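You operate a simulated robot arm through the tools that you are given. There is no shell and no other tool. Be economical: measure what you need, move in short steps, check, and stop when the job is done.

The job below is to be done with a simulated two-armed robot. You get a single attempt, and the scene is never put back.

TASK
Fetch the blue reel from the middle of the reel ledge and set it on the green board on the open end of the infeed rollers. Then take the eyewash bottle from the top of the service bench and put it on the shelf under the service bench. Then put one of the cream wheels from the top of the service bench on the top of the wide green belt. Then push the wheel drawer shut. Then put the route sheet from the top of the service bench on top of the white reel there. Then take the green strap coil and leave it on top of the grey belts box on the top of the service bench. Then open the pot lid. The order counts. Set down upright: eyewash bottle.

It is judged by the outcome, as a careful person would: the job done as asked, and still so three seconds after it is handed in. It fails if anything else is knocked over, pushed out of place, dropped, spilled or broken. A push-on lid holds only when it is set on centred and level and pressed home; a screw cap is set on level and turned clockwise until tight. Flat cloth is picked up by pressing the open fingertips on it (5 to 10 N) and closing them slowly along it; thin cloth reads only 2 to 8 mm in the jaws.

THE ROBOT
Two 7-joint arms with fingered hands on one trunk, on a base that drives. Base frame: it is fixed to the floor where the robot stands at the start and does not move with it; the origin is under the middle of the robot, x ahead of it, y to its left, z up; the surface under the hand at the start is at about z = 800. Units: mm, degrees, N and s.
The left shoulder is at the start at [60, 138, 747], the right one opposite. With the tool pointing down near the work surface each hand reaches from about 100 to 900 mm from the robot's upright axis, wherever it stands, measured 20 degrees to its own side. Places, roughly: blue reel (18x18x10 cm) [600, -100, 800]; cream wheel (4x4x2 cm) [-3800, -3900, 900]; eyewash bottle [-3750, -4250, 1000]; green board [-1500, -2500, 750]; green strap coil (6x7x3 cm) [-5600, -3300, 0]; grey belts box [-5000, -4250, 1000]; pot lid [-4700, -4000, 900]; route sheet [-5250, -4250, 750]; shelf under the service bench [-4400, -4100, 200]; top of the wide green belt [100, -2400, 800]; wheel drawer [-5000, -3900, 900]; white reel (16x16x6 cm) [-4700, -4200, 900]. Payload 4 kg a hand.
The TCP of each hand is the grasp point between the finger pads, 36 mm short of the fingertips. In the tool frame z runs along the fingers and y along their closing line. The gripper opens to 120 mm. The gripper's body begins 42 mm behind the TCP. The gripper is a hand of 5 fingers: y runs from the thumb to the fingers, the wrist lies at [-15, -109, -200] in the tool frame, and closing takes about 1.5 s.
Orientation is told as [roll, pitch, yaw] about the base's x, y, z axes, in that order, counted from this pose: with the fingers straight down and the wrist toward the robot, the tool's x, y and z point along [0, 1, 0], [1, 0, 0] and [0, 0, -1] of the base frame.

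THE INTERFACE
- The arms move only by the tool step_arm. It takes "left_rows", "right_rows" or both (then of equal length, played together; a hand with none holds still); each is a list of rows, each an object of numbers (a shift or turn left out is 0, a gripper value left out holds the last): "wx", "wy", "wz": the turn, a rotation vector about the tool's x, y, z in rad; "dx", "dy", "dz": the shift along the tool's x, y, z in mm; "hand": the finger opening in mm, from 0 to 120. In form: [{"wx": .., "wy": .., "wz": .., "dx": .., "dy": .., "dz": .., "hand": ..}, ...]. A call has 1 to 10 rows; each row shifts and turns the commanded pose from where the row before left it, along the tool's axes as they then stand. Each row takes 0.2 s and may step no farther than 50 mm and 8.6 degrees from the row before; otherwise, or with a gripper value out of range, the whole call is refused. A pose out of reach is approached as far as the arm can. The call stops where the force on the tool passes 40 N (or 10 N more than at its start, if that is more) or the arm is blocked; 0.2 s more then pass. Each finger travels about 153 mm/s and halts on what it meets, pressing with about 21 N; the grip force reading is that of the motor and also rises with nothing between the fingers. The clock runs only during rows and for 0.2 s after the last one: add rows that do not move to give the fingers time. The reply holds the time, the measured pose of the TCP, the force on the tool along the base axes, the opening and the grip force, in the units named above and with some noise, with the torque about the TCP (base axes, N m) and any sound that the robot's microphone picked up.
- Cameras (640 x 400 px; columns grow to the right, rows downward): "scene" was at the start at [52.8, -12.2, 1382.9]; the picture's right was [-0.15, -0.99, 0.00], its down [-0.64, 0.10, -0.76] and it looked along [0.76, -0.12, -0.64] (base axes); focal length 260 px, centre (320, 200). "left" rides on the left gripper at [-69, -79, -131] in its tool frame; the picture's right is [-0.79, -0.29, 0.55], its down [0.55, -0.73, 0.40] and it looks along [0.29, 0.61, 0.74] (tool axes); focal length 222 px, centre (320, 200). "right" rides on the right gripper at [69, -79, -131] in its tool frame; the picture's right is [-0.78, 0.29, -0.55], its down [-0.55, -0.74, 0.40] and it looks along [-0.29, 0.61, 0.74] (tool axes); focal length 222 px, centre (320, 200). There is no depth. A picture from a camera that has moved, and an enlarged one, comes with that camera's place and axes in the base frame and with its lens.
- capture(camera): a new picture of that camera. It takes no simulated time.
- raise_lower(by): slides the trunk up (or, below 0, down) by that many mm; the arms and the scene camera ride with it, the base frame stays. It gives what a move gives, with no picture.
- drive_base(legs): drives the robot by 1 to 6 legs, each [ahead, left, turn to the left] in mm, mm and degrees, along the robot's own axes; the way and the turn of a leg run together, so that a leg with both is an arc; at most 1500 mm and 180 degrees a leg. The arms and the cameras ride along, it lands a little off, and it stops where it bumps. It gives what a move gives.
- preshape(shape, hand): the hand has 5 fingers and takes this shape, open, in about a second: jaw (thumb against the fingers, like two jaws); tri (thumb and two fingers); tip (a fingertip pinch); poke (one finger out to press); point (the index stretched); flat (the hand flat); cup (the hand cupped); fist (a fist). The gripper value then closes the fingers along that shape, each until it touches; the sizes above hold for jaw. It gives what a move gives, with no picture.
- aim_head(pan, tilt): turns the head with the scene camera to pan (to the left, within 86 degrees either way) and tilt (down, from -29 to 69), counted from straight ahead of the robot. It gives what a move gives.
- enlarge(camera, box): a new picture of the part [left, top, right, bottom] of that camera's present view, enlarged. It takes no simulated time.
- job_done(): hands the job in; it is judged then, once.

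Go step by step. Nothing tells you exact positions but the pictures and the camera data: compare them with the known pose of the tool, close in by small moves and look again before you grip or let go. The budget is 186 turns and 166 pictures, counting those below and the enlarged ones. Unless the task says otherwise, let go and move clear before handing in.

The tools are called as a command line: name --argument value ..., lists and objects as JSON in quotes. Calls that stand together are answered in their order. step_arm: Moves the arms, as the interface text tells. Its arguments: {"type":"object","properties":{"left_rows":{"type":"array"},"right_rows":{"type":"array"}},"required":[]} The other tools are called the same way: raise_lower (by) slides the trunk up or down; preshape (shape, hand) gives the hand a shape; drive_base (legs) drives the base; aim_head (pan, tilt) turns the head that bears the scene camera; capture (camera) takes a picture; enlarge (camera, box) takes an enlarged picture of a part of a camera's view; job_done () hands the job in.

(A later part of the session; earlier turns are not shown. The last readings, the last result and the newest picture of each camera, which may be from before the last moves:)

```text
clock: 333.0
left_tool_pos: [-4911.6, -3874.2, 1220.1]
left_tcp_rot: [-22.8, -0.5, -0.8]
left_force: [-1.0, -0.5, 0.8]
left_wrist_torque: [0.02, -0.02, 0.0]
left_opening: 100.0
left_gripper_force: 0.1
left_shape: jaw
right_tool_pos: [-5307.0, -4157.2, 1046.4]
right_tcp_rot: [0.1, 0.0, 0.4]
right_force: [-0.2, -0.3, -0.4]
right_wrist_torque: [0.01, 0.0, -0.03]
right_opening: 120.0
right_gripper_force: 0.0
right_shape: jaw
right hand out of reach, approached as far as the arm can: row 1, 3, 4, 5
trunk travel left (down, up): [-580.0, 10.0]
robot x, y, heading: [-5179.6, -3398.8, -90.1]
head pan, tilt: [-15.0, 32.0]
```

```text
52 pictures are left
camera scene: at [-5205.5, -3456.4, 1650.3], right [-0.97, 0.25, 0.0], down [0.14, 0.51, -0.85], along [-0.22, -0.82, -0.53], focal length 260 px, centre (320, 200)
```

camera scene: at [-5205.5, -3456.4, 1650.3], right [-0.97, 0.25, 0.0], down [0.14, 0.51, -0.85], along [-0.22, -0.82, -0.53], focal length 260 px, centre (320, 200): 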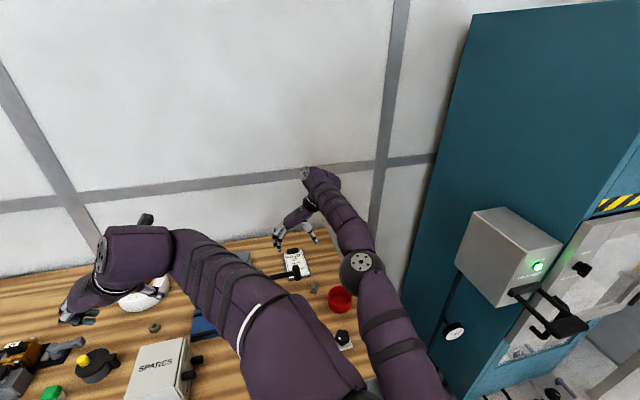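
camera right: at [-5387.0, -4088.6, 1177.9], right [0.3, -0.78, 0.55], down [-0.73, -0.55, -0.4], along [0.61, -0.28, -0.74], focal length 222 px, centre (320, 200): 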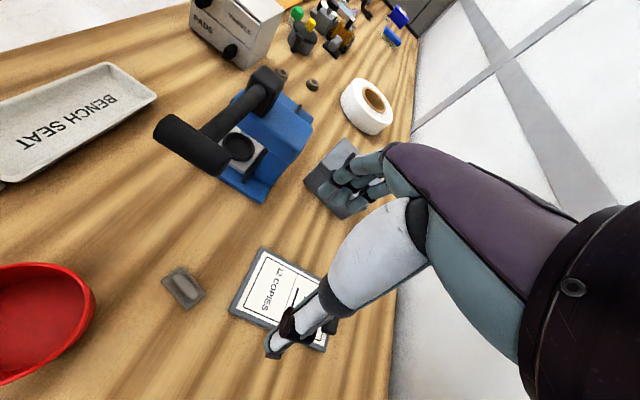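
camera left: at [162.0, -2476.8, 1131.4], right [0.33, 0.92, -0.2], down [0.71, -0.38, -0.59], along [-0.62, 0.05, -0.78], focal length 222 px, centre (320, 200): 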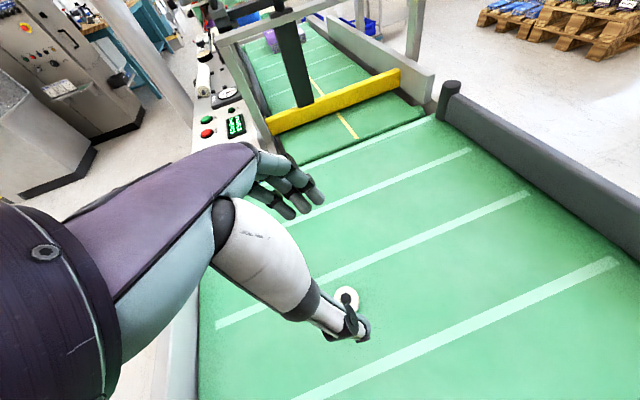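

Orientation is right and the lever is clear. Lower the trunk 80 mm to improve reach, then move over the board.

raise_lower --by -80

step_arm --right_rows '[{"dx": -20, "dz": 10}, {"dx": -20, "dz": 10}, {"dx": -15, "dz": 10}, {}]'

capture --camera "right"

```text
clock: 334.2
left_tool_pos: [-4911.2, -3874.2, 1141.2]
left_tcp_rot: [-23.0, -0.6, -0.8]
left_force: [-0.4, -0.4, 0.3]
left_wrist_torque: [0.0, -0.01, -0.02]
left_opening: 100.1
left_gripper_force: 0.0
left_shape: jaw
right_tool_pos: [-5307.1, -4155.2, 967.6]
right_tcp_rot: [0.2, 0.0, 0.4]
right_force: [0.5, -0.2, 1.1]
right_wrist_torque: [0.01, 0.04, 0.0]
right_opening: 120.0
right_gripper_force: 0.1
right_shape: jaw
trunk travel left (down, up): [-500.0, 90.0]
robot x, y, heading: [-5178.9, -3402.1, -90.2]
head pan, tilt: [-15.0, 32.0]
```

```text
clock: 335.2
left_tool_pos: [-4911.1, -3873.8, 1140.5]
left_tcp_rot: [-22.9, -0.6, -0.8]
left_force: [-0.3, 1.3, 0.6]
left_wrist_torque: [0.01, 0.02, -0.01]
left_opening: 100.1
left_gripper_force: 0.1
left_shape: jaw
right_tool_pos: [-5307.5, -4155.5, 966.1]
right_tcp_rot: [0.1, -0.1, 0.4]
right_force: [0.2, -0.4, -0.5]
right_wrist_torque: [-0.02, -0.01, 0.0]
right_opening: 119.8
right_gripper_force: 0.0
right_shape: jaw
right hand out of reach, approached as far as the arm can: row 1, 2, 3
trunk travel left (down, up): [-500.0, 90.0]
robot x, y, heading: [-5183.9, -3399.2, -89.7]
head pan, tilt: [-15.0, 32.0]
```

```text
51 pictures are left
camera right: at [-5386.7, -4088.0, 1098.4], right [0.3, -0.78, 0.55], down [-0.73, -0.55, -0.4], along [0.61, -0.28, -0.74], focal length 222 px, centre (320, 200)
```

right: 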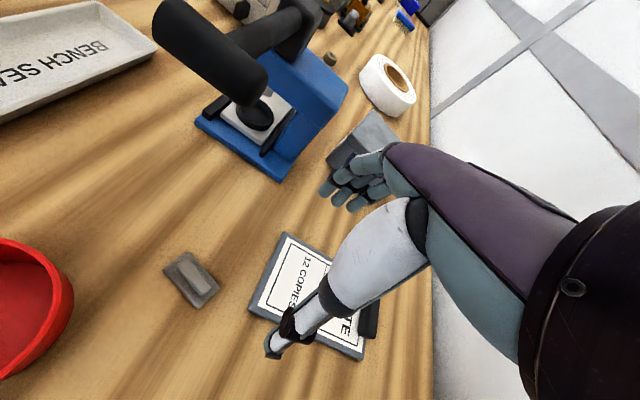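

Need ~40 mm more reach; drive that much closer (the base has room under the apron).

drive_base --legs '[[45, 0, 0]]'

step_arm --right_rows '[{"dz": 15}, {"dz": 15}, {}]'

capture --camera "right"

```text
clock: 336.1
left_tool_pos: [-4912.0, -3920.3, 1138.6]
left_tcp_rot: [-22.7, -0.6, -0.7]
left_force: [0.1, -0.4, -0.4]
left_wrist_torque: [0.02, 0.03, 0.01]
left_opening: 100.4
left_gripper_force: 0.1
left_shape: jaw
right_tool_pos: [-5308.2, -4202.2, 966.1]
right_tcp_rot: [0.2, 0.0, 0.5]
right_force: [0.1, -0.6, -0.9]
right_wrist_torque: [0.01, 0.01, 0.0]
right_opening: 120.2
right_gripper_force: 0.1
right_shape: jaw
trunk travel left (down, up): [-500.0, 90.0]
robot x, y, heading: [-5183.8, -3447.1, -89.6]
head pan, tilt: [-15.0, 32.0]
```

```text
clock: 336.9
left_tool_pos: [-4911.0, -3919.1, 1140.4]
left_tcp_rot: [-22.9, -0.6, -0.9]
left_force: [0.1, -0.3, 0.2]
left_wrist_torque: [-0.01, 0.02, 0.0]
left_opening: 99.8
left_gripper_force: 0.0
left_shape: jaw
right_tool_pos: [-5308.4, -4201.0, 937.8]
right_tcp_rot: [0.1, -0.1, 0.4]
right_force: [0.8, -0.5, -0.2]
right_wrist_torque: [-0.05, 0.04, -0.01]
right_opening: 120.1
right_gripper_force: 0.1
right_shape: jaw
trunk travel left (down, up): [-500.0, 90.0]
robot x, y, heading: [-5179.8, -3443.6, -90.0]
head pan, tilt: [-15.0, 32.0]
```

```text
50 pictures are left
camera right: at [-5387.6, -4133.7, 1068.4], right [0.3, -0.78, 0.55], down [-0.73, -0.55, -0.4], along [0.61, -0.28, -0.74], focal length 222 px, centre (320, 200)
```

right: 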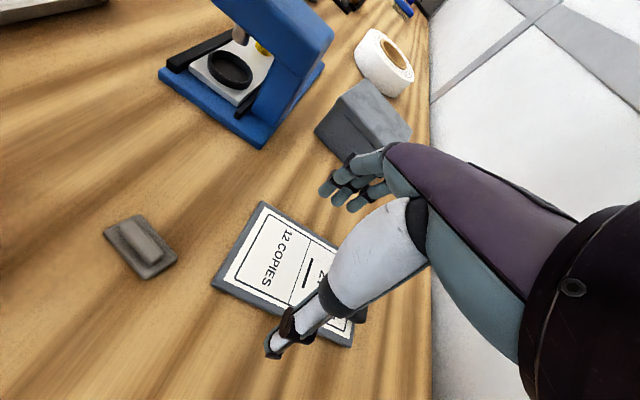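

Jaws straddle the board with ~14 mm each side. Descend to the table and close.

step_arm --right_rows '[{"dz": 20}, {"dz": 15}, {"dz": 8}, {"dz": 4}, {}]'

step_arm --right_rows '[{"hand": 110}, {"hand": 100}, {"hand": 92}, {"hand": 85}, {"hand": 80}, {"hand": 80}, {"hand": 80}]'

capture --camera "right"

```text
clock: 338.1
left_tool_pos: [-4910.8, -3919.2, 1139.6]
left_tcp_rot: [-23.0, -0.7, -0.8]
left_force: [0.5, 0.5, 0.1]
left_wrist_torque: [0.0, 0.01, -0.01]
left_opening: 99.9
left_gripper_force: 0.0
left_shape: jaw
right_tool_pos: [-5305.8, -4201.2, 889.8]
right_tcp_rot: [0.1, 0.0, 0.4]
right_force: [0.4, 0.3, 0.0]
right_wrist_torque: [0.0, 0.01, 0.02]
right_opening: 119.7
right_gripper_force: 0.1
right_shape: jaw
trunk travel left (down, up): [-500.0, 90.0]
robot x, y, heading: [-5182.1, -3445.1, -89.7]
head pan, tilt: [-15.0, 32.0]
```

```text
clock: 339.7
left_tool_pos: [-4911.6, -3917.8, 1141.3]
left_tcp_rot: [-23.0, -0.6, -0.8]
left_force: [0.9, -0.1, 0.2]
left_wrist_torque: [-0.01, 0.03, -0.01]
left_opening: 99.8
left_gripper_force: 0.0
left_shape: jaw
right_tool_pos: [-5308.0, -4199.7, 893.5]
right_tcp_rot: [-0.2, 0.1, 0.4]
right_force: [-1.3, -2.2, 24.9]
right_wrist_torque: [-0.09, -0.09, -0.17]
right_opening: 77.9
right_gripper_force: 21.4
right_shape: jaw
trunk travel left (down, up): [-500.0, 90.0]
robot x, y, heading: [-5180.6, -3444.8, -89.8]
head pan, tilt: [-15.0, 32.0]
```

```text
49 pictures are left
camera right: at [-5386.8, -4131.8, 1023.8], right [0.29, -0.78, 0.55], down [-0.73, -0.55, -0.4], along [0.61, -0.29, -0.74], focal length 222 px, centre (320, 200)
```

right: 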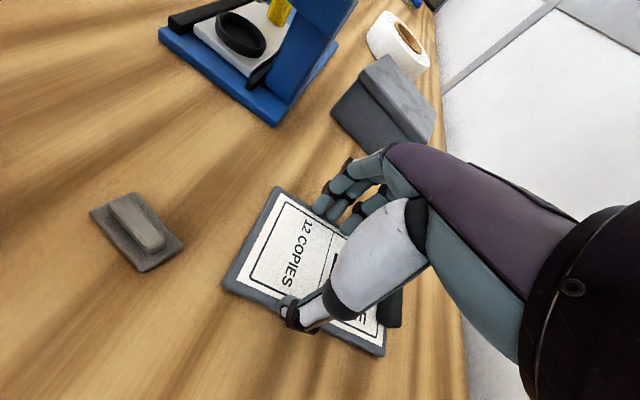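

Gripping force reached at the board's sides. Lift slowly and check.

step_arm --right_rows '[{"dz": -4}, {"dz": -4}, {"dz": -8}, {"dz": -15}, {"dz": -20}, {}]'

capture --camera "right"

```text
clock: 341.1
left_tool_pos: [-4910.9, -3919.5, 1139.6]
left_tcp_rot: [-22.9, -0.5, -0.8]
left_force: [-0.9, -0.2, 1.0]
left_wrist_torque: [0.0, 0.0, -0.02]
left_opening: 100.0
left_gripper_force: 0.0
left_shape: jaw
right_tool_pos: [-5306.5, -4201.5, 941.0]
right_tcp_rot: [0.3, 0.1, 0.4]
right_force: [-0.3, -0.1, -1.6]
right_wrist_torque: [0.04, 0.0, -0.04]
right_opening: 77.9
right_gripper_force: 21.1
right_shape: jaw
trunk travel left (down, up): [-500.0, 90.0]
robot x, y, heading: [-5183.8, -3446.5, -89.9]
head pan, tilt: [-15.0, 32.0]
```

```text
48 pictures are left
camera right: at [-5386.4, -4134.1, 1072.0], right [0.3, -0.78, 0.54], down [-0.73, -0.55, -0.4], along [0.61, -0.28, -0.74], focal length 222 px, centre (320, 200)
```

right: 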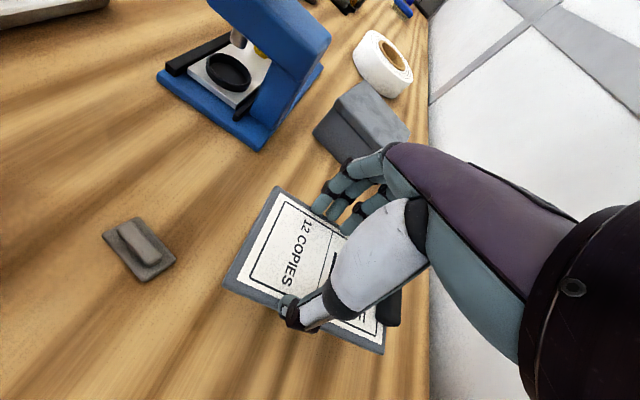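

The board is held level. Raise it above the press (trunk +85, arm +80).

raise_lower --by 85

step_arm --right_rows '[{"dz": -20}, {"dz": -20}, {"dz": -20}, {"dz": -20}, {}]'

capture --camera "scene"

```text
clock: 342.3
left_tool_pos: [-4912.2, -3919.6, 1225.5]
left_tcp_rot: [-22.9, -0.5, -0.7]
left_force: [-0.6, 0.0, -0.1]
left_wrist_torque: [0.03, -0.01, 0.01]
left_opening: 100.1
left_gripper_force: 0.1
left_shape: jaw
right_tool_pos: [-5307.2, -4202.1, 1025.9]
right_tcp_rot: [0.2, 0.1, 0.4]
right_force: [0.1, 0.0, -0.8]
right_wrist_torque: [0.02, 0.04, -0.02]
right_opening: 77.8
right_gripper_force: 21.2
right_shape: jaw
trunk travel left (down, up): [-585.0, 5.0]
robot x, y, heading: [-5180.4, -3444.6, -89.5]
head pan, tilt: [-15.0, 32.0]
```

```text
clock: 343.5
left_tool_pos: [-4911.9, -3919.2, 1225.5]
left_tcp_rot: [-22.9, -0.6, -0.8]
left_force: [-0.4, -0.4, -0.5]
left_wrist_torque: [0.01, 0.01, -0.01]
left_opening: 100.3
left_gripper_force: 0.1
left_shape: jaw
right_tool_pos: [-5305.4, -4196.4, 1107.5]
right_tcp_rot: [0.2, 0.1, 0.5]
right_force: [-0.5, 0.4, -0.9]
right_wrist_torque: [0.06, -0.03, 0.07]
right_opening: 78.1
right_gripper_force: 21.5
right_shape: jaw
right hand out of reach, approached as far as the arm can: row 3
trunk travel left (down, up): [-585.0, 5.0]
robot x, y, heading: [-5184.8, -3445.3, -89.9]
head pan, tilt: [-15.0, 32.0]
```

```text
47 pictures are left
camera scene: at [-5204.5, -3500.4, 1655.3], right [-0.97, 0.25, 0.0], down [0.13, 0.51, -0.85], along [-0.22, -0.82, -0.53], focal length 260 px, centre (320, 200)
```

scene: 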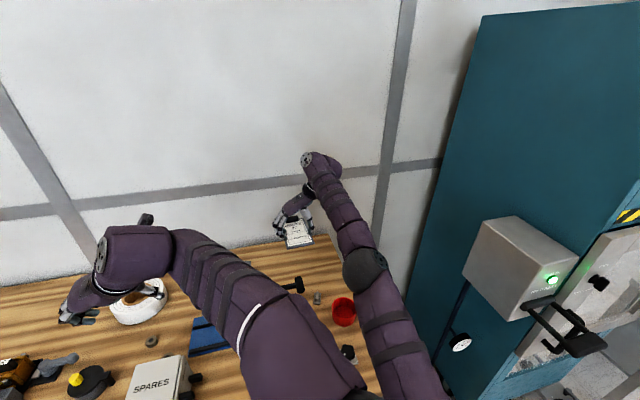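

Carry it left over the bench to above the white reel (est. [-4765, -4190]).

drive_base --legs '[[-30, 0, 0], [0, 540, 0]]'

capture --camera "right"

capture --camera "scene"

```text
clock: 347.0
left_tool_pos: [-4382.1, -3896.7, 1225.5]
left_tcp_rot: [-22.9, -0.6, -1.8]
left_force: [0.2, 0.3, -0.3]
left_wrist_torque: [-0.02, 0.02, -0.03]
left_opening: 100.0
left_gripper_force: 0.0
left_shape: jaw
right_tool_pos: [-4781.0, -4167.2, 1107.1]
right_tcp_rot: [0.1, 0.1, -0.6]
right_force: [0.3, -1.0, -0.6]
right_wrist_torque: [0.02, 0.05, 0.0]
right_opening: 77.9
right_gripper_force: 21.4
right_shape: jaw
trunk travel left (down, up): [-585.0, 5.0]
robot x, y, heading: [-4643.0, -3417.3, -91.0]
head pan, tilt: [-15.0, 32.0]
```

```text
46 pictures are left
camera right: at [-4858.8, -4097.4, 1237.5], right [0.28, -0.79, 0.55], down [-0.74, -0.54, -0.4], along [0.61, -0.29, -0.74], focal length 222 px, centre (320, 200)
```

right: 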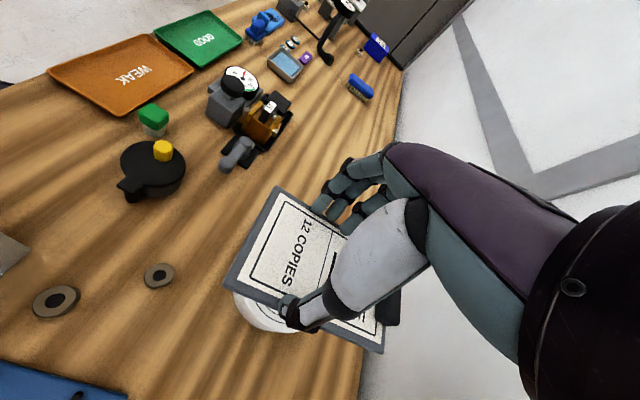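

```text
45 pictures are left
camera scene: at [-4666.5, -3473.0, 1655.4], right [-0.96, 0.27, 0.0], down [0.14, 0.51, -0.85], along [-0.23, -0.82, -0.53], focal length 260 px, centre (320, 200)
```

scene: 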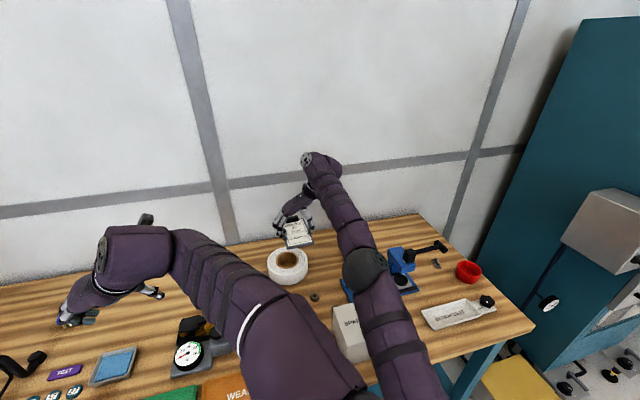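

Reel centre now comes out at about [-4752, -4218]; shift the base by ~28 mm left and ~25 mm forward, then look from the scene camera.

drive_base --legs '[[26, 29, 0.5]]'

step_arm --right_rows '[{"dz": 30}, {"dz": 30}, {"dz": 30}, {}]'

enlarge --camera "scene" --box '[220, 160, 400, 310]'

capture --camera "right"

```text
clock: 347.9
left_tool_pos: [-4347.9, -3920.9, 1224.6]
left_tcp_rot: [-22.7, -0.5, -1.4]
left_force: [1.0, 0.3, -0.4]
left_wrist_torque: [0.02, 0.02, 0.03]
left_opening: 100.1
left_gripper_force: 0.1
left_shape: jaw
right_tool_pos: [-4744.1, -4193.4, 1106.2]
right_tcp_rot: [0.2, 0.1, -0.2]
right_force: [0.8, 0.6, -0.7]
right_wrist_torque: [0.05, 0.05, 0.01]
right_opening: 78.2
right_gripper_force: 21.0
right_shape: jaw
trunk travel left (down, up): [-585.0, 5.0]
robot x, y, heading: [-4613.6, -3442.2, -90.1]
head pan, tilt: [-15.0, 32.0]
```

```text
clock: 348.9
left_tool_pos: [-4350.1, -3918.2, 1224.0]
left_tcp_rot: [-22.8, -0.6, -1.3]
left_force: [0.3, 0.7, -0.7]
left_wrist_torque: [-0.01, 0.0, 0.0]
left_opening: 99.8
left_gripper_force: 0.0
left_shape: jaw
right_tool_pos: [-4744.4, -4190.5, 1014.1]
right_tcp_rot: [0.1, 0.0, -0.1]
right_force: [0.6, 0.0, -0.2]
right_wrist_torque: [0.02, 0.0, -0.02]
right_opening: 78.2
right_gripper_force: 20.9
right_shape: jaw
trunk travel left (down, up): [-585.0, 5.0]
robot x, y, heading: [-4611.2, -3442.4, -90.3]
head pan, tilt: [-15.0, 32.0]
```

```text
2.67 times, centred on (310, 235) of scene
camera zoom: at [-4638.2, -3497.3, 1655.4], right [-0.96, 0.26, 0.0], down [0.14, 0.51, -0.85], along [-0.22, -0.82, -0.53], focal length 692 px, centre (347, 107)
```

zoom: 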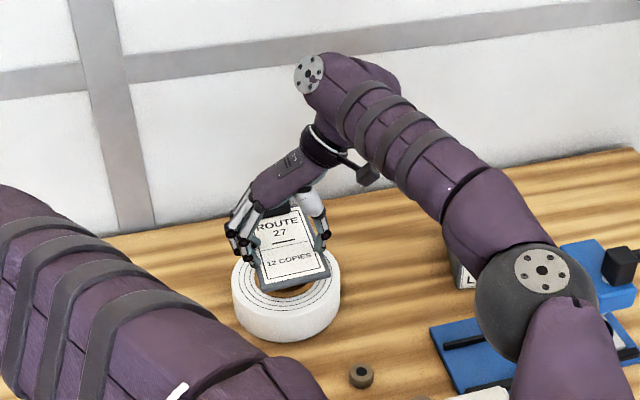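

```text
43 pictures are left
camera right: at [-4822.6, -4121.2, 1146.3], right [0.29, -0.79, 0.55], down [-0.74, -0.55, -0.4], along [0.61, -0.29, -0.74], focal length 222 px, centre (320, 200)
```

right: 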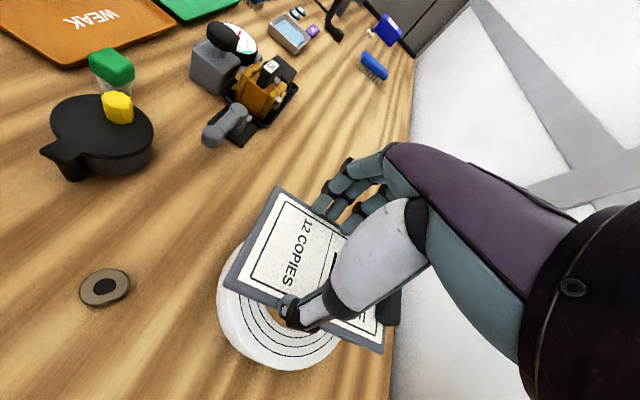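

Board and reel centres agree within about 10 mm. Lower gently onto the reel.

step_arm --right_rows '[{"dz": 25}, {"dz": 20}, {"dz": 5}, {"dz": 3}, {"dz": 3}, {}]'

step_arm --right_rows '[{"dz": 3}, {"dz": 3}, {}]'

enlarge --camera "scene" --box '[220, 160, 400, 310]'

```text
clock: 350.3
left_tool_pos: [-4350.0, -3918.6, 1224.8]
left_tcp_rot: [-22.9, -0.7, -1.3]
left_force: [-0.3, 0.4, 0.0]
left_wrist_torque: [0.0, 0.02, 0.0]
left_opening: 100.3
left_gripper_force: 0.2
left_shape: jaw
right_tool_pos: [-4745.7, -4191.9, 960.8]
right_tcp_rot: [0.0, -0.1, -0.2]
right_force: [-0.3, -0.6, -1.1]
right_wrist_torque: [0.06, -0.02, -0.03]
right_opening: 78.0
right_gripper_force: 20.7
right_shape: jaw
trunk travel left (down, up): [-585.0, 5.0]
robot x, y, heading: [-4616.0, -3441.0, -90.3]
head pan, tilt: [-15.0, 32.0]
```

```text
clock: 351.1
left_tool_pos: [-4350.0, -3918.1, 1226.0]
left_tcp_rot: [-22.8, -0.6, -1.3]
left_force: [-0.3, 0.3, -0.4]
left_wrist_torque: [0.03, 0.01, 0.04]
left_opening: 99.9
left_gripper_force: 0.0
left_shape: jaw
right_tool_pos: [-4746.8, -4193.5, 954.3]
right_tcp_rot: [0.0, 0.1, -0.2]
right_force: [0.2, -0.5, -0.3]
right_wrist_torque: [-0.03, -0.02, 0.02]
right_opening: 77.9
right_gripper_force: 21.1
right_shape: jaw
trunk travel left (down, up): [-585.0, 5.0]
robot x, y, heading: [-4616.2, -3439.8, -90.3]
head pan, tilt: [-15.0, 32.0]
```

```text
2.67 times, centred on (310, 235) of scene
camera zoom: at [-4638.4, -3497.7, 1655.4], right [-0.96, 0.26, 0.0], down [0.14, 0.51, -0.85], along [-0.22, -0.82, -0.53], focal length 692 px, centre (347, 107)
```

zoom: 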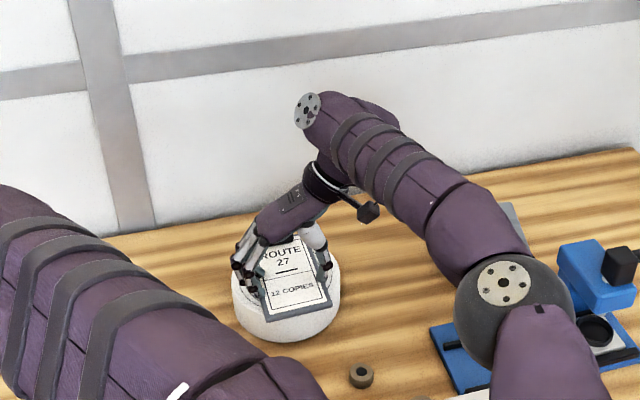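

step_arm --right_rows '[{"dz": 2.5}, {"dz": 2.5}, {}]'

step_arm --right_rows '[{"dz": 2.5}, {"dz": 2.5}, {}]'

```text
clock: 351.9
left_tool_pos: [-4349.0, -3918.6, 1225.4]
left_tcp_rot: [-23.0, -0.6, -1.3]
left_force: [0.4, 0.0, -0.9]
left_wrist_torque: [0.01, -0.02, -0.01]
left_opening: 99.9
left_gripper_force: 0.0
left_shape: jaw
right_tool_pos: [-4745.3, -4191.3, 953.0]
right_tcp_rot: [-0.2, 0.0, -0.2]
right_force: [0.9, -2.2, 22.8]
right_wrist_torque: [-0.19, -0.12, -0.11]
right_opening: 77.8
right_gripper_force: 21.3
right_shape: jaw
trunk travel left (down, up): [-585.0, 5.0]
robot x, y, heading: [-4613.6, -3442.1, -90.3]
head pan, tilt: [-15.0, 32.0]
```

```text
clock: 352.4
left_tool_pos: [-4349.0, -3918.3, 1225.1]
left_tcp_rot: [-23.0, -0.7, -1.3]
left_force: [0.4, 0.4, -0.1]
left_wrist_torque: [-0.04, 0.01, 0.0]
left_opening: 100.0
left_gripper_force: 0.1
left_shape: jaw
right_tool_pos: [-4745.3, -4193.4, 952.4]
right_tcp_rot: [-0.3, -0.1, -0.1]
right_force: [-1.5, 4.7, 17.0]
right_wrist_torque: [0.12, 0.35, 0.04]
right_opening: 76.9
right_gripper_force: 20.8
right_shape: jaw
trunk travel left (down, up): [-585.0, 5.0]
robot x, y, heading: [-4612.2, -3441.9, -90.7]
head pan, tilt: [-15.0, 32.0]
stopped in row 2 (right hand): the force on the tool passed its limit at 42 N (the readings are from after the stop); the commanded pose is now the measured one
```

The board rests on the reel. Open and rise straight up.

step_arm --right_rows '[{"dz": -1.5, "hand": 88}, {"hand": 98}, {"hand": 110}, {"hand": 119}, {}, {"dz": -10}, {"dz": -25}, {"dz": -35}, {"dz": -35}, {"dz": -30}]'

capture --camera "right"

enlarge --camera "scene" --box '[220, 160, 400, 310]'

```text
clock: 354.6
left_tool_pos: [-4349.2, -3919.2, 1225.2]
left_tcp_rot: [-22.9, -0.6, -1.4]
left_force: [0.0, 0.5, 0.6]
left_wrist_torque: [0.05, -0.01, -0.03]
left_opening: 100.1
left_gripper_force: 0.1
left_shape: jaw
right_tool_pos: [-4747.1, -4194.9, 1085.9]
right_tcp_rot: [-0.1, -0.1, -0.2]
right_force: [-0.1, 0.7, 0.4]
right_wrist_torque: [0.0, -0.02, 0.04]
right_opening: 118.8
right_gripper_force: 0.0
right_shape: jaw
trunk travel left (down, up): [-585.0, 5.0]
robot x, y, heading: [-4614.6, -3442.2, -90.3]
head pan, tilt: [-15.0, 32.0]
```

```text
41 pictures are left
camera right: at [-4826.0, -4124.4, 1217.0], right [0.29, -0.79, 0.55], down [-0.74, -0.55, -0.4], along [0.61, -0.29, -0.74], focal length 222 px, centre (320, 200)
```

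right: 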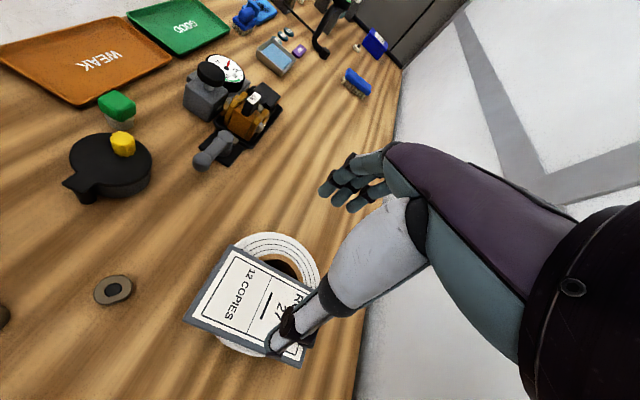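

```text
2.67 times, centred on (310, 235) of scene
camera zoom: at [-4638.6, -3497.9, 1655.3], right [-0.96, 0.26, 0.0], down [0.14, 0.51, -0.85], along [-0.22, -0.82, -0.53], focal length 692 px, centre (347, 107)
```

zoom: 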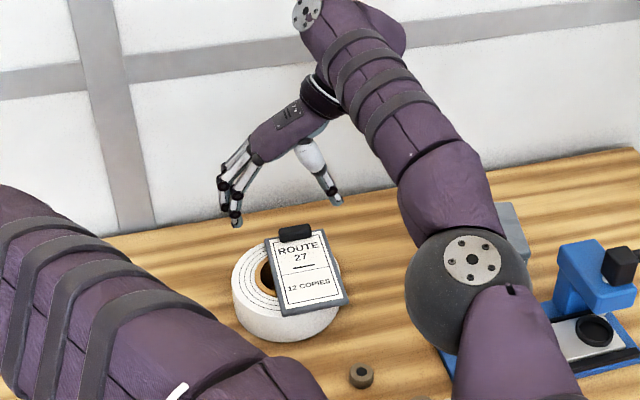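

The clipboard lies flat on the white reel (shifted ~20 mm but well supported). Next the green strap coil on the floor near [-5563, -3293]. Back off and turn the right hand back to its natural pose.

drive_base --legs '[[-720, 0, 0.3], [0, -700, 0]]'

step_arm --right_rows '[{"wz": 0.149, "dx": 25}, {"wz": 0.149}, {"wz": 0.149}, {"wz": 0.149}, {"wz": 0.149}, {"wz": 0.149}, {"wz": 0.149}, {"wz": 0.149}, {"wz": 0.149}, {"wz": 0.149}]'

step_arm --right_rows '[{"wz": 0.081}, {"dy": -40}, {"dy": -40}, {"dy": -40}, {}]'

aim_head --pan -15 --tilt 45

capture --camera "scene"

```text
clock: 362.0
left_tool_pos: [-5053.9, -3211.3, 1225.3]
left_tcp_rot: [-23.0, -0.6, -0.4]
left_force: [-0.5, 0.1, 0.2]
left_wrist_torque: [-0.01, -0.02, -0.02]
left_opening: 99.8
left_gripper_force: 0.1
left_shape: jaw
right_tool_pos: [-5445.8, -3493.7, 1085.6]
right_tcp_rot: [-0.1, -0.2, 0.8]
right_force: [0.4, -0.3, -0.7]
right_wrist_torque: [-0.02, -0.01, 0.01]
right_opening: 118.8
right_gripper_force: 0.0
right_shape: jaw
trunk travel left (down, up): [-585.0, 5.0]
robot x, y, heading: [-5327.2, -2736.9, -89.3]
head pan, tilt: [-15.0, 32.0]
```

```text
clock: 364.2
left_tool_pos: [-5052.5, -3211.4, 1226.1]
left_tcp_rot: [-22.9, -0.5, -0.3]
left_force: [0.9, -0.2, 0.2]
left_wrist_torque: [0.01, 0.03, -0.02]
left_opening: 100.0
left_gripper_force: 0.1
left_shape: jaw
right_tool_pos: [-5445.2, -3467.9, 1086.4]
right_tcp_rot: [0.2, -0.2, -84.8]
right_force: [0.5, 0.1, -0.5]
right_wrist_torque: [-0.04, -0.06, -0.02]
right_opening: 118.8
right_gripper_force: 0.0
right_shape: jaw
trunk travel left (down, up): [-585.0, 5.0]
robot x, y, heading: [-5327.5, -2739.2, -89.3]
head pan, tilt: [-15.0, 32.0]
```

```text
clock: 365.4
left_tool_pos: [-5061.5, -3213.9, 1228.4]
left_tcp_rot: [-23.5, -0.1, -1.6]
left_force: [0.1, -0.5, 1.3]
left_wrist_torque: [0.01, -0.01, -0.02]
left_opening: 99.9
left_gripper_force: 0.0
left_shape: jaw
right_tool_pos: [-5457.9, -3349.9, 1086.5]
right_tcp_rot: [0.3, 0.1, -90.3]
right_force: [-0.1, -0.2, -0.6]
right_wrist_torque: [-0.01, 0.03, 0.0]
right_opening: 119.3
right_gripper_force: 0.0
right_shape: jaw
trunk travel left (down, up): [-585.0, 5.0]
robot x, y, heading: [-5325.1, -2736.4, -89.3]
head pan, tilt: [-15.0, 32.0]
```

```text
clock: 366.2
left_tool_pos: [-5061.0, -3212.8, 1228.0]
left_tcp_rot: [-23.4, -0.1, -1.7]
left_force: [0.1, 0.0, -1.0]
left_wrist_torque: [0.0, 0.02, 0.01]
left_opening: 100.0
left_gripper_force: 0.1
left_shape: jaw
right_tool_pos: [-5456.4, -3348.8, 1085.7]
right_tcp_rot: [0.2, 0.0, -90.0]
right_force: [-0.8, 0.0, -0.2]
right_wrist_torque: [-0.02, -0.01, -0.02]
right_opening: 119.0
right_gripper_force: 0.0
right_shape: jaw
trunk travel left (down, up): [-585.0, 5.0]
robot x, y, heading: [-5325.4, -2735.4, -89.2]
head pan, tilt: [-15.0, 45.0]
```

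```text
39 pictures are left
camera scene: at [-5347.6, -2787.3, 1635.9], right [-0.97, 0.25, 0.0], down [0.17, 0.69, -0.71], along [-0.17, -0.69, -0.71], focal length 260 px, centre (320, 200)
```

scene: 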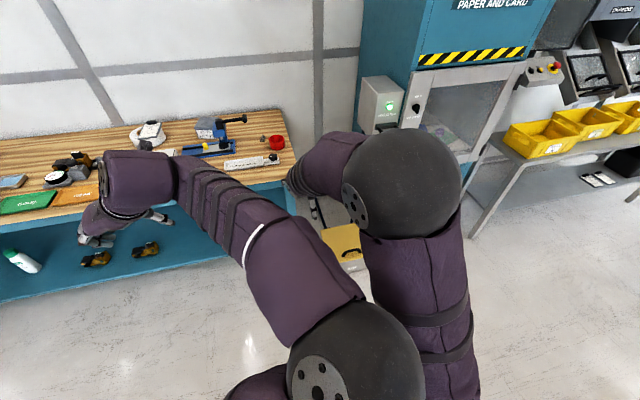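

The arms are crowding each other. I'll restore the left hand to its natural pose first, then look for the coil.

step_arm --left_rows '[{"wy": 0.137}, {"wy": 0.137}, {"wy": 0.135}, {"wz": 0.149}, {"wz": 0.149}, {"wz": 0.149}, {"wz": 0.149}, {"wz": 0.149}, {"wz": 0.149}, {"wz": 0.149}]'

step_arm --left_rows '[{"wz": 0.149}, {"wz": 0.149}, {"wz": 0.149}, {"wz": 0.081}, {"dx": 30}, {"dx": 30}]' --right_rows '[{"dx": -40}, {"dx": -40}, {"dx": -20, "dy": -30}, {"dy": -40}, {"dy": -40}, {}]'

capture --camera "right"

capture --camera "scene"

```text
clock: 368.4
left_tool_pos: [-5052.9, -3210.4, 1224.5]
left_tcp_rot: [0.8, 0.1, -60.2]
left_force: [0.3, 0.3, -1.1]
left_wrist_torque: [0.03, -0.01, 0.0]
left_opening: 100.0
left_gripper_force: 0.1
left_shape: jaw
right_tool_pos: [-5448.3, -3348.0, 1088.5]
right_tcp_rot: [0.2, -0.1, -89.3]
right_force: [0.5, 0.2, 0.5]
right_wrist_torque: [-0.02, -0.01, 0.01]
right_opening: 119.0
right_gripper_force: 0.0
right_shape: jaw
trunk travel left (down, up): [-585.0, 5.0]
robot x, y, heading: [-5323.1, -2737.7, -89.1]
head pan, tilt: [-15.0, 45.0]
```

```text
clock: 369.8
left_tool_pos: [-4993.7, -3213.8, 1224.0]
left_tcp_rot: [0.6, 0.6, -90.4]
left_force: [-0.8, 0.1, -0.2]
left_wrist_torque: [0.04, 0.02, 0.0]
left_opening: 99.9
left_gripper_force: 0.0
left_shape: jaw
right_tool_pos: [-5546.7, -3237.7, 1084.1]
right_tcp_rot: [0.0, -0.1, -89.1]
right_force: [-0.8, -0.1, 0.8]
right_wrist_torque: [0.0, 0.02, 0.03]
right_opening: 119.1
right_gripper_force: 0.0
right_shape: jaw
trunk travel left (down, up): [-585.0, 5.0]
robot x, y, heading: [-5325.4, -2738.8, -89.2]
head pan, tilt: [-15.0, 45.0]
```

```text
38 pictures are left
camera right: at [-5479.4, -3158.6, 1215.9], right [-0.78, -0.3, 0.55], down [-0.56, 0.73, -0.4], along [-0.28, -0.62, -0.74], focal length 222 px, centre (320, 200)
```

right: 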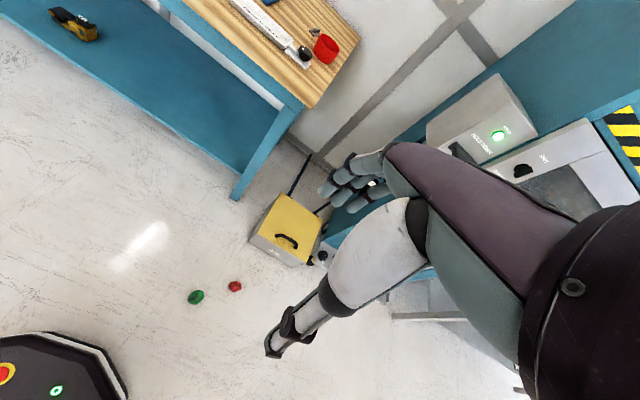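

```text
37 pictures are left
camera scene: at [-5347.0, -2788.3, 1635.8], right [-0.97, 0.25, 0.0], down [0.17, 0.69, -0.71], along [-0.17, -0.68, -0.71], focal length 260 px, centre (320, 200)
```

scene: 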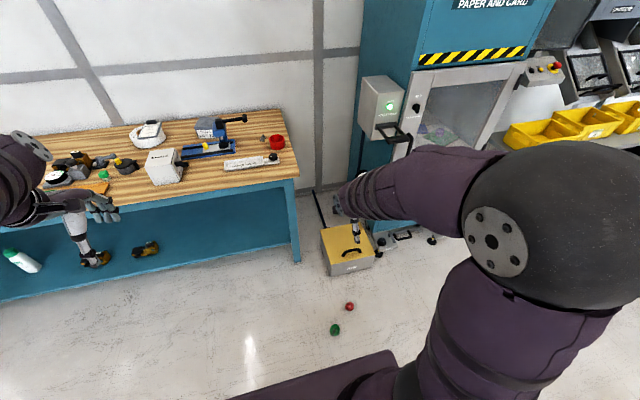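

Coil at about [-5566, -3287] on the floor. Lower the trunk fully, then reach down with the right hand.

raise_lower --by -400

raise_lower --by -180

step_arm --right_rows '[{"dx": -7, "dy": 16, "dz": 40}, {"dx": -6, "dy": 16, "dz": 40}, {"dx": -6, "dy": 16, "dz": 40}, {"dz": 45}, {"dz": 45}, {"dz": 45}, {"dz": 45}, {}]'

capture --camera "right"

```text
clock: 373.6
left_tool_pos: [-4993.3, -3211.8, 824.4]
left_tcp_rot: [0.6, 0.4, -90.3]
left_force: [0.5, 0.1, 0.3]
left_wrist_torque: [0.03, -0.01, -0.01]
left_opening: 100.2
left_gripper_force: 0.0
left_shape: jaw
right_tool_pos: [-5547.6, -3237.6, 685.4]
right_tcp_rot: [0.1, -0.1, -89.2]
right_force: [-0.7, -0.2, -0.3]
right_wrist_torque: [-0.01, 0.0, -0.02]
right_opening: 119.0
right_gripper_force: 0.0
right_shape: jaw
trunk travel left (down, up): [-185.0, 405.0]
robot x, y, heading: [-5321.2, -2738.2, -89.4]
head pan, tilt: [-15.0, 45.0]
```

```text
clock: 375.6
left_tool_pos: [-4992.4, -3212.8, 644.0]
left_tcp_rot: [0.6, 0.5, -90.2]
left_force: [0.8, -0.7, -0.4]
left_wrist_torque: [-0.02, -0.01, -0.04]
left_opening: 100.0
left_gripper_force: 0.0
left_shape: jaw
right_tool_pos: [-5546.5, -3237.4, 504.8]
right_tcp_rot: [0.1, -0.3, -89.1]
right_force: [0.7, -1.0, 0.7]
right_wrist_torque: [-0.01, 0.04, 0.02]
right_opening: 119.0
right_gripper_force: 0.0
right_shape: jaw
trunk travel left (down, up): [-5.0, 585.0]
robot x, y, heading: [-5327.0, -2739.8, -89.1]
head pan, tilt: [-15.0, 45.0]
```

```text
clock: 377.4
left_tool_pos: [-4993.6, -3213.7, 644.6]
left_tcp_rot: [0.6, 0.5, -90.3]
left_force: [0.0, -0.2, -0.1]
left_wrist_torque: [0.0, -0.03, 0.02]
left_opening: 99.9
left_gripper_force: 0.1
left_shape: jaw
right_tool_pos: [-5564.9, -3288.2, 205.6]
right_tcp_rot: [0.1, -0.2, -89.2]
right_force: [0.1, -0.4, 0.0]
right_wrist_torque: [0.02, 0.01, 0.02]
right_opening: 118.9
right_gripper_force: 0.1
right_shape: jaw
trunk travel left (down, up): [-5.0, 585.0]
robot x, y, heading: [-5326.1, -2741.7, -89.2]
head pan, tilt: [-15.0, 45.0]
```

```text
36 pictures are left
camera right: at [-5496.6, -3208.2, 336.9], right [-0.78, -0.3, 0.55], down [-0.56, 0.73, -0.4], along [-0.28, -0.62, -0.74], focal length 222 px, centre (320, 200)
```

right: 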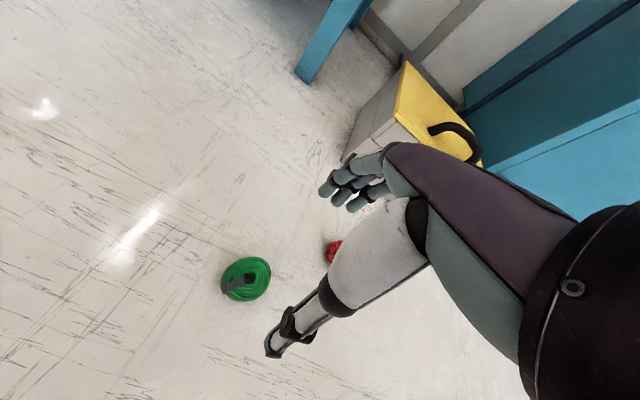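

Coil is right under the hand. Lower to the floor and close.

step_arm --right_rows '[{"dz": 40}, {"dz": 40}, {"dz": 35}, {"dz": 25}, {"dz": 12}, {"dz": 7}, {}]'

step_arm --right_rows '[{"hand": 95}, {"hand": 75}, {"hand": 60}, {"hand": 45}, {"hand": 35}, {"hand": 30}, {"hand": 30}]'

capture --camera "right"

```text
clock: 379.0
left_tool_pos: [-4992.1, -3213.3, 644.3]
left_tcp_rot: [0.5, 0.5, -90.3]
left_force: [-0.2, 0.3, -0.3]
left_wrist_torque: [0.01, -0.03, -0.01]
left_opening: 99.6
left_gripper_force: 0.1
left_shape: jaw
right_tool_pos: [-5564.6, -3286.9, 45.2]
right_tcp_rot: [0.1, -0.2, -89.2]
right_force: [1.0, 0.2, 0.0]
right_wrist_torque: [0.03, 0.02, 0.0]
right_opening: 119.2
right_gripper_force: 0.2
right_shape: jaw
trunk travel left (down, up): [-5.0, 585.0]
robot x, y, heading: [-5325.4, -2738.1, -89.2]
head pan, tilt: [-15.0, 45.0]
```

```text
clock: 380.6
left_tool_pos: [-4994.2, -3212.8, 645.3]
left_tcp_rot: [0.6, 0.5, -90.3]
left_force: [-0.5, -0.6, -0.1]
left_wrist_torque: [-0.01, -0.01, -0.02]
left_opening: 100.0
left_gripper_force: 0.1
left_shape: jaw
right_tool_pos: [-5564.2, -3285.0, 45.9]
right_tcp_rot: [0.1, -0.1, -89.1]
right_force: [-1.4, 0.1, 0.7]
right_wrist_torque: [-0.03, 0.01, 0.01]
right_opening: 52.0
right_gripper_force: 21.1
right_shape: jaw
trunk travel left (down, up): [-5.0, 585.0]
robot x, y, heading: [-5325.4, -2738.6, -89.0]
head pan, tilt: [-15.0, 45.0]
```

```text
35 pictures are left
camera right: at [-5496.3, -3206.2, 176.7], right [-0.78, -0.3, 0.55], down [-0.56, 0.73, -0.4], along [-0.28, -0.62, -0.74], focal length 222 px, centre (320, 200)
```

right: 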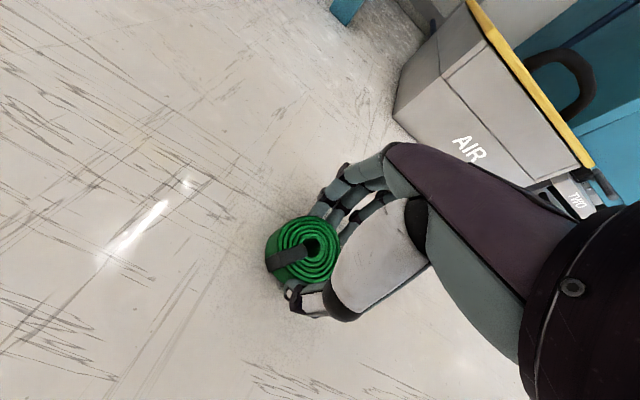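

Coil gripped. Lift it, raise the trunk, and drive to the BELTS box (top est. centre [-5048, -4236], z ≈ 924).

step_arm --right_rows '[{"dz": -20}, {"dz": -40}, {"dz": -45}, {"dz": -45}, {"dz": -45}, {"dz": -45}, {"dz": -45}, {"dz": -45}, {"dz": -45}]'

raise_lower --by 400

raise_lower --by 120

step_arm --right_rows '[{"dz": -45}, {"dz": -45}, {"dz": -45}, {"dz": -45}, {}]'

drive_base --legs '[[0, 480, -0.8], [450, 0, 0]]'

aim_head --pan -12 --tilt 35

capture --camera "scene"

capture --camera "right"

```text
clock: 382.6
left_tool_pos: [-4993.8, -3212.8, 644.2]
left_tcp_rot: [0.6, 0.4, -90.3]
left_force: [-1.2, -0.3, 0.1]
left_wrist_torque: [0.0, 0.0, 0.02]
left_opening: 99.9
left_gripper_force: 0.0
left_shape: jaw
right_tool_pos: [-5566.2, -3288.3, 419.5]
right_tcp_rot: [0.2, -0.1, -89.1]
right_force: [-0.4, -0.2, -1.7]
right_wrist_torque: [-0.01, -0.04, 0.0]
right_opening: 52.1
right_gripper_force: 21.2
right_shape: jaw
trunk travel left (down, up): [-5.0, 585.0]
robot x, y, heading: [-5326.3, -2733.8, -89.1]
head pan, tilt: [-15.0, 45.0]
```

```text
clock: 386.4
left_tool_pos: [-4993.6, -3213.5, 1044.3]
left_tcp_rot: [0.6, 0.5, -90.3]
left_force: [-0.1, -0.1, -0.1]
left_wrist_torque: [0.03, -0.02, -0.02]
left_opening: 100.2
left_gripper_force: 0.1
left_shape: jaw
right_tool_pos: [-5566.2, -3289.3, 819.2]
right_tcp_rot: [0.0, -0.1, -89.2]
right_force: [0.0, 0.5, -0.9]
right_wrist_torque: [-0.02, 0.0, 0.01]
right_opening: 52.1
right_gripper_force: 21.0
right_shape: jaw
trunk travel left (down, up): [-405.0, 185.0]
robot x, y, heading: [-5324.8, -2737.8, -89.4]
head pan, tilt: [-15.0, 45.0]
```

```text
clock: 387.9
left_tool_pos: [-4993.1, -3211.4, 1163.1]
left_tcp_rot: [0.7, 0.5, -90.3]
left_force: [0.2, 0.2, 0.4]
left_wrist_torque: [-0.02, -0.01, 0.0]
left_opening: 100.0
left_gripper_force: 0.0
left_shape: jaw
right_tool_pos: [-5565.7, -3289.5, 940.4]
right_tcp_rot: [0.1, -0.2, -89.2]
right_force: [-0.6, -0.6, -1.9]
right_wrist_torque: [0.01, -0.02, -0.01]
right_opening: 52.0
right_gripper_force: 20.8
right_shape: jaw
trunk travel left (down, up): [-525.0, 65.0]
robot x, y, heading: [-5323.6, -2739.8, -89.3]
head pan, tilt: [-15.0, 45.0]
```

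```text
clock: 389.1
left_tool_pos: [-4993.8, -3214.2, 1164.7]
left_tcp_rot: [0.5, 0.5, -90.3]
left_force: [0.8, 0.7, -0.6]
left_wrist_torque: [0.01, -0.01, -0.01]
left_opening: 100.2
left_gripper_force: 0.0
left_shape: jaw
right_tool_pos: [-5567.4, -3288.6, 1115.8]
right_tcp_rot: [0.3, -0.1, -89.2]
right_force: [-0.1, -0.2, 0.0]
right_wrist_torque: [-0.01, 0.0, 0.01]
right_opening: 52.1
right_gripper_force: 20.7
right_shape: jaw
trunk travel left (down, up): [-525.0, 65.0]
robot x, y, heading: [-5324.5, -2738.6, -89.2]
head pan, tilt: [-15.0, 45.0]
```

```text
clock: 394.3
left_tool_pos: [-4533.5, -3678.0, 1163.3]
left_tcp_rot: [0.7, 0.6, -92.1]
left_force: [-0.8, 0.4, 0.0]
left_wrist_torque: [0.02, 0.03, -0.02]
left_opening: 100.0
left_gripper_force: 0.1
left_shape: jaw
right_tool_pos: [-5108.1, -3736.2, 1115.3]
right_tcp_rot: [0.1, 0.0, -90.9]
right_force: [0.1, 0.2, 0.4]
right_wrist_torque: [0.0, 0.01, -0.03]
right_opening: 51.6
right_gripper_force: 21.0
right_shape: jaw
trunk travel left (down, up): [-525.0, 65.0]
robot x, y, heading: [-4854.3, -3194.4, -90.8]
head pan, tilt: [-15.0, 45.0]
```

```text
clock: 395.1
left_tool_pos: [-4534.1, -3677.2, 1164.7]
left_tcp_rot: [0.5, 0.4, -92.0]
left_force: [0.4, -0.5, 0.5]
left_wrist_torque: [-0.01, 0.0, 0.02]
left_opening: 100.0
left_gripper_force: 0.0
left_shape: jaw
right_tool_pos: [-5109.0, -3736.7, 1115.7]
right_tcp_rot: [0.2, 0.0, -90.9]
right_force: [0.1, 0.1, -0.3]
right_wrist_torque: [0.0, -0.01, -0.01]
right_opening: 51.7
right_gripper_force: 20.8
right_shape: jaw
trunk travel left (down, up): [-525.0, 65.0]
robot x, y, heading: [-4853.8, -3191.5, -91.0]
head pan, tilt: [-12.0, 35.0]
```

```text
34 pictures are left
camera scene: at [-4872.8, -3249.5, 1590.6], right [-0.97, 0.22, 0.0], down [0.13, 0.56, -0.82], along [-0.18, -0.8, -0.57], focal length 260 px, centre (320, 200)
```

scene: 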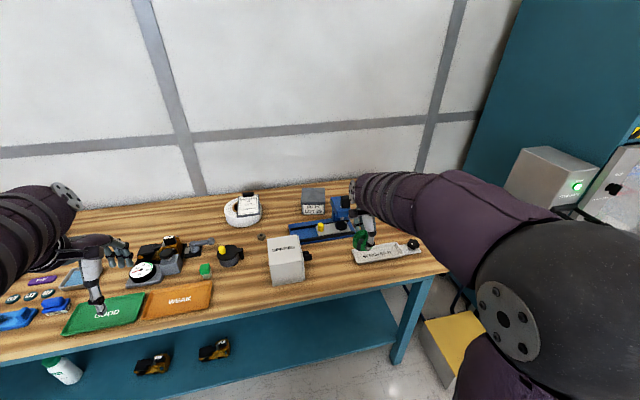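

```text
33 pictures are left
camera right: at [-5038.4, -3658.6, 1246.9], right [-0.79, -0.28, 0.55], down [-0.54, 0.74, -0.4], along [-0.29, -0.61, -0.74], focal length 222 px, centre (320, 200)
```

right: 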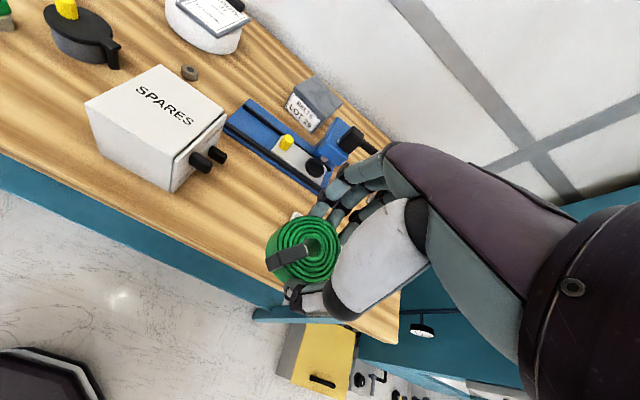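

Drive in 250 mm and extend toward the BELTS box, keeping high.

drive_base --legs '[[250, 45, 0.9]]'

step_arm --right_rows '[{"dy": 40}, {"dy": 40}, {"dy": 40}, {"dy": 40}, {"dy": 40}, {"dy": 20}, {}]'

capture --camera "right"

capture --camera "scene"

```text
clock: 396.9
left_tool_pos: [-4487.1, -3927.6, 1164.6]
left_tcp_rot: [0.6, 0.7, -91.5]
left_force: [-0.6, -0.7, 1.0]
left_wrist_torque: [0.06, 0.01, 0.0]
left_opening: 99.9
left_gripper_force: 0.1
left_shape: jaw
right_tool_pos: [-5061.7, -3990.4, 1115.4]
right_tcp_rot: [0.0, -0.2, -90.4]
right_force: [0.8, -0.2, -0.9]
right_wrist_torque: [0.01, 0.01, 0.03]
right_opening: 51.9
right_gripper_force: 20.9
right_shape: jaw
trunk travel left (down, up): [-525.0, 65.0]
robot x, y, heading: [-4812.1, -3444.3, -90.5]
head pan, tilt: [-12.0, 35.0]
```

```text
clock: 398.5
left_tool_pos: [-4487.5, -3925.7, 1163.6]
left_tcp_rot: [0.5, 0.5, -91.5]
left_force: [0.3, 0.4, 0.4]
left_wrist_torque: [0.03, -0.02, -0.04]
left_opening: 99.7
left_gripper_force: 0.1
left_shape: jaw
right_tool_pos: [-5064.9, -4208.9, 1118.7]
right_tcp_rot: [0.1, 0.0, -90.5]
right_force: [0.2, 0.2, 0.0]
right_wrist_torque: [0.0, 0.0, 0.0]
right_opening: 51.7
right_gripper_force: 21.2
right_shape: jaw
trunk travel left (down, up): [-525.0, 65.0]
robot x, y, heading: [-4808.5, -3448.7, -90.4]
head pan, tilt: [-12.0, 35.0]
```

```text
32 pictures are left
camera right: at [-4995.4, -4130.4, 1249.6], right [-0.79, -0.28, 0.55], down [-0.54, 0.74, -0.4], along [-0.29, -0.61, -0.74], focal length 222 px, centre (320, 200)
```

right: 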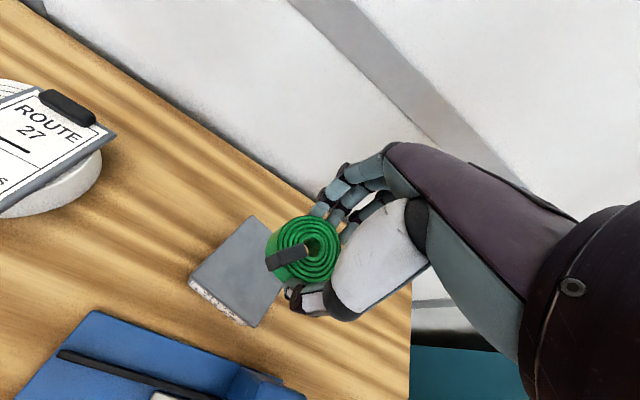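

```text
31 pictures are left
camera scene: at [-4830.7, -3501.2, 1590.7], right [-0.98, 0.22, 0.0], down [0.12, 0.56, -0.82], along [-0.18, -0.8, -0.57], focal length 260 px, centre (320, 200)
```

scene: 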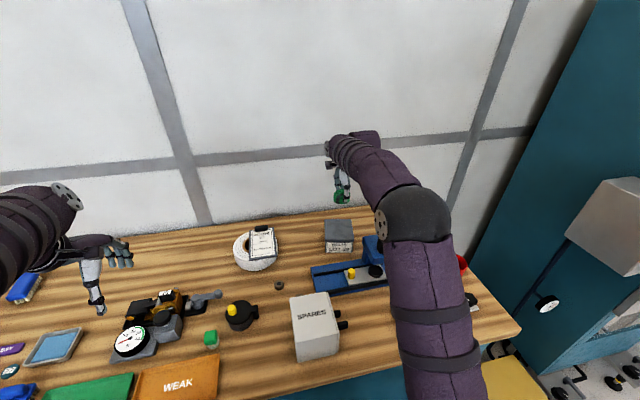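

The box top centre comes to [-5060, -4228]. Move over it and lower.

step_arm --right_rows '[{"dx": 5, "dy": 18, "dz": 20}, {"dz": 35}, {"dz": 35}, {"dz": 30}, {"dz": 10}, {}]'

capture --camera "right"

```text
clock: 399.9
left_tool_pos: [-4487.9, -3926.7, 1163.3]
left_tcp_rot: [0.7, 0.5, -91.5]
left_force: [-0.4, 0.1, -0.8]
left_wrist_torque: [-0.03, 0.01, 0.04]
left_opening: 99.9
left_gripper_force: 0.1
left_shape: jaw
right_tool_pos: [-5057.9, -4226.9, 985.6]
right_tcp_rot: [0.1, -0.1, -90.4]
right_force: [0.4, 0.0, -0.3]
right_wrist_torque: [0.04, 0.03, -0.03]
right_opening: 51.5
right_gripper_force: 21.1
right_shape: jaw
trunk travel left (down, up): [-525.0, 65.0]
robot x, y, heading: [-4809.7, -3449.3, -90.5]
head pan, tilt: [-12.0, 35.0]
```

```text
30 pictures are left
camera right: at [-4988.4, -4149.5, 1116.3], right [-0.79, -0.28, 0.55], down [-0.54, 0.74, -0.4], along [-0.29, -0.61, -0.74], focal length 222 px, centre (320, 200)
```

right: 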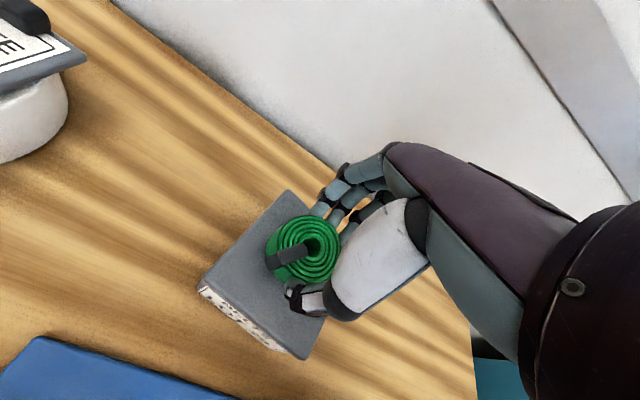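

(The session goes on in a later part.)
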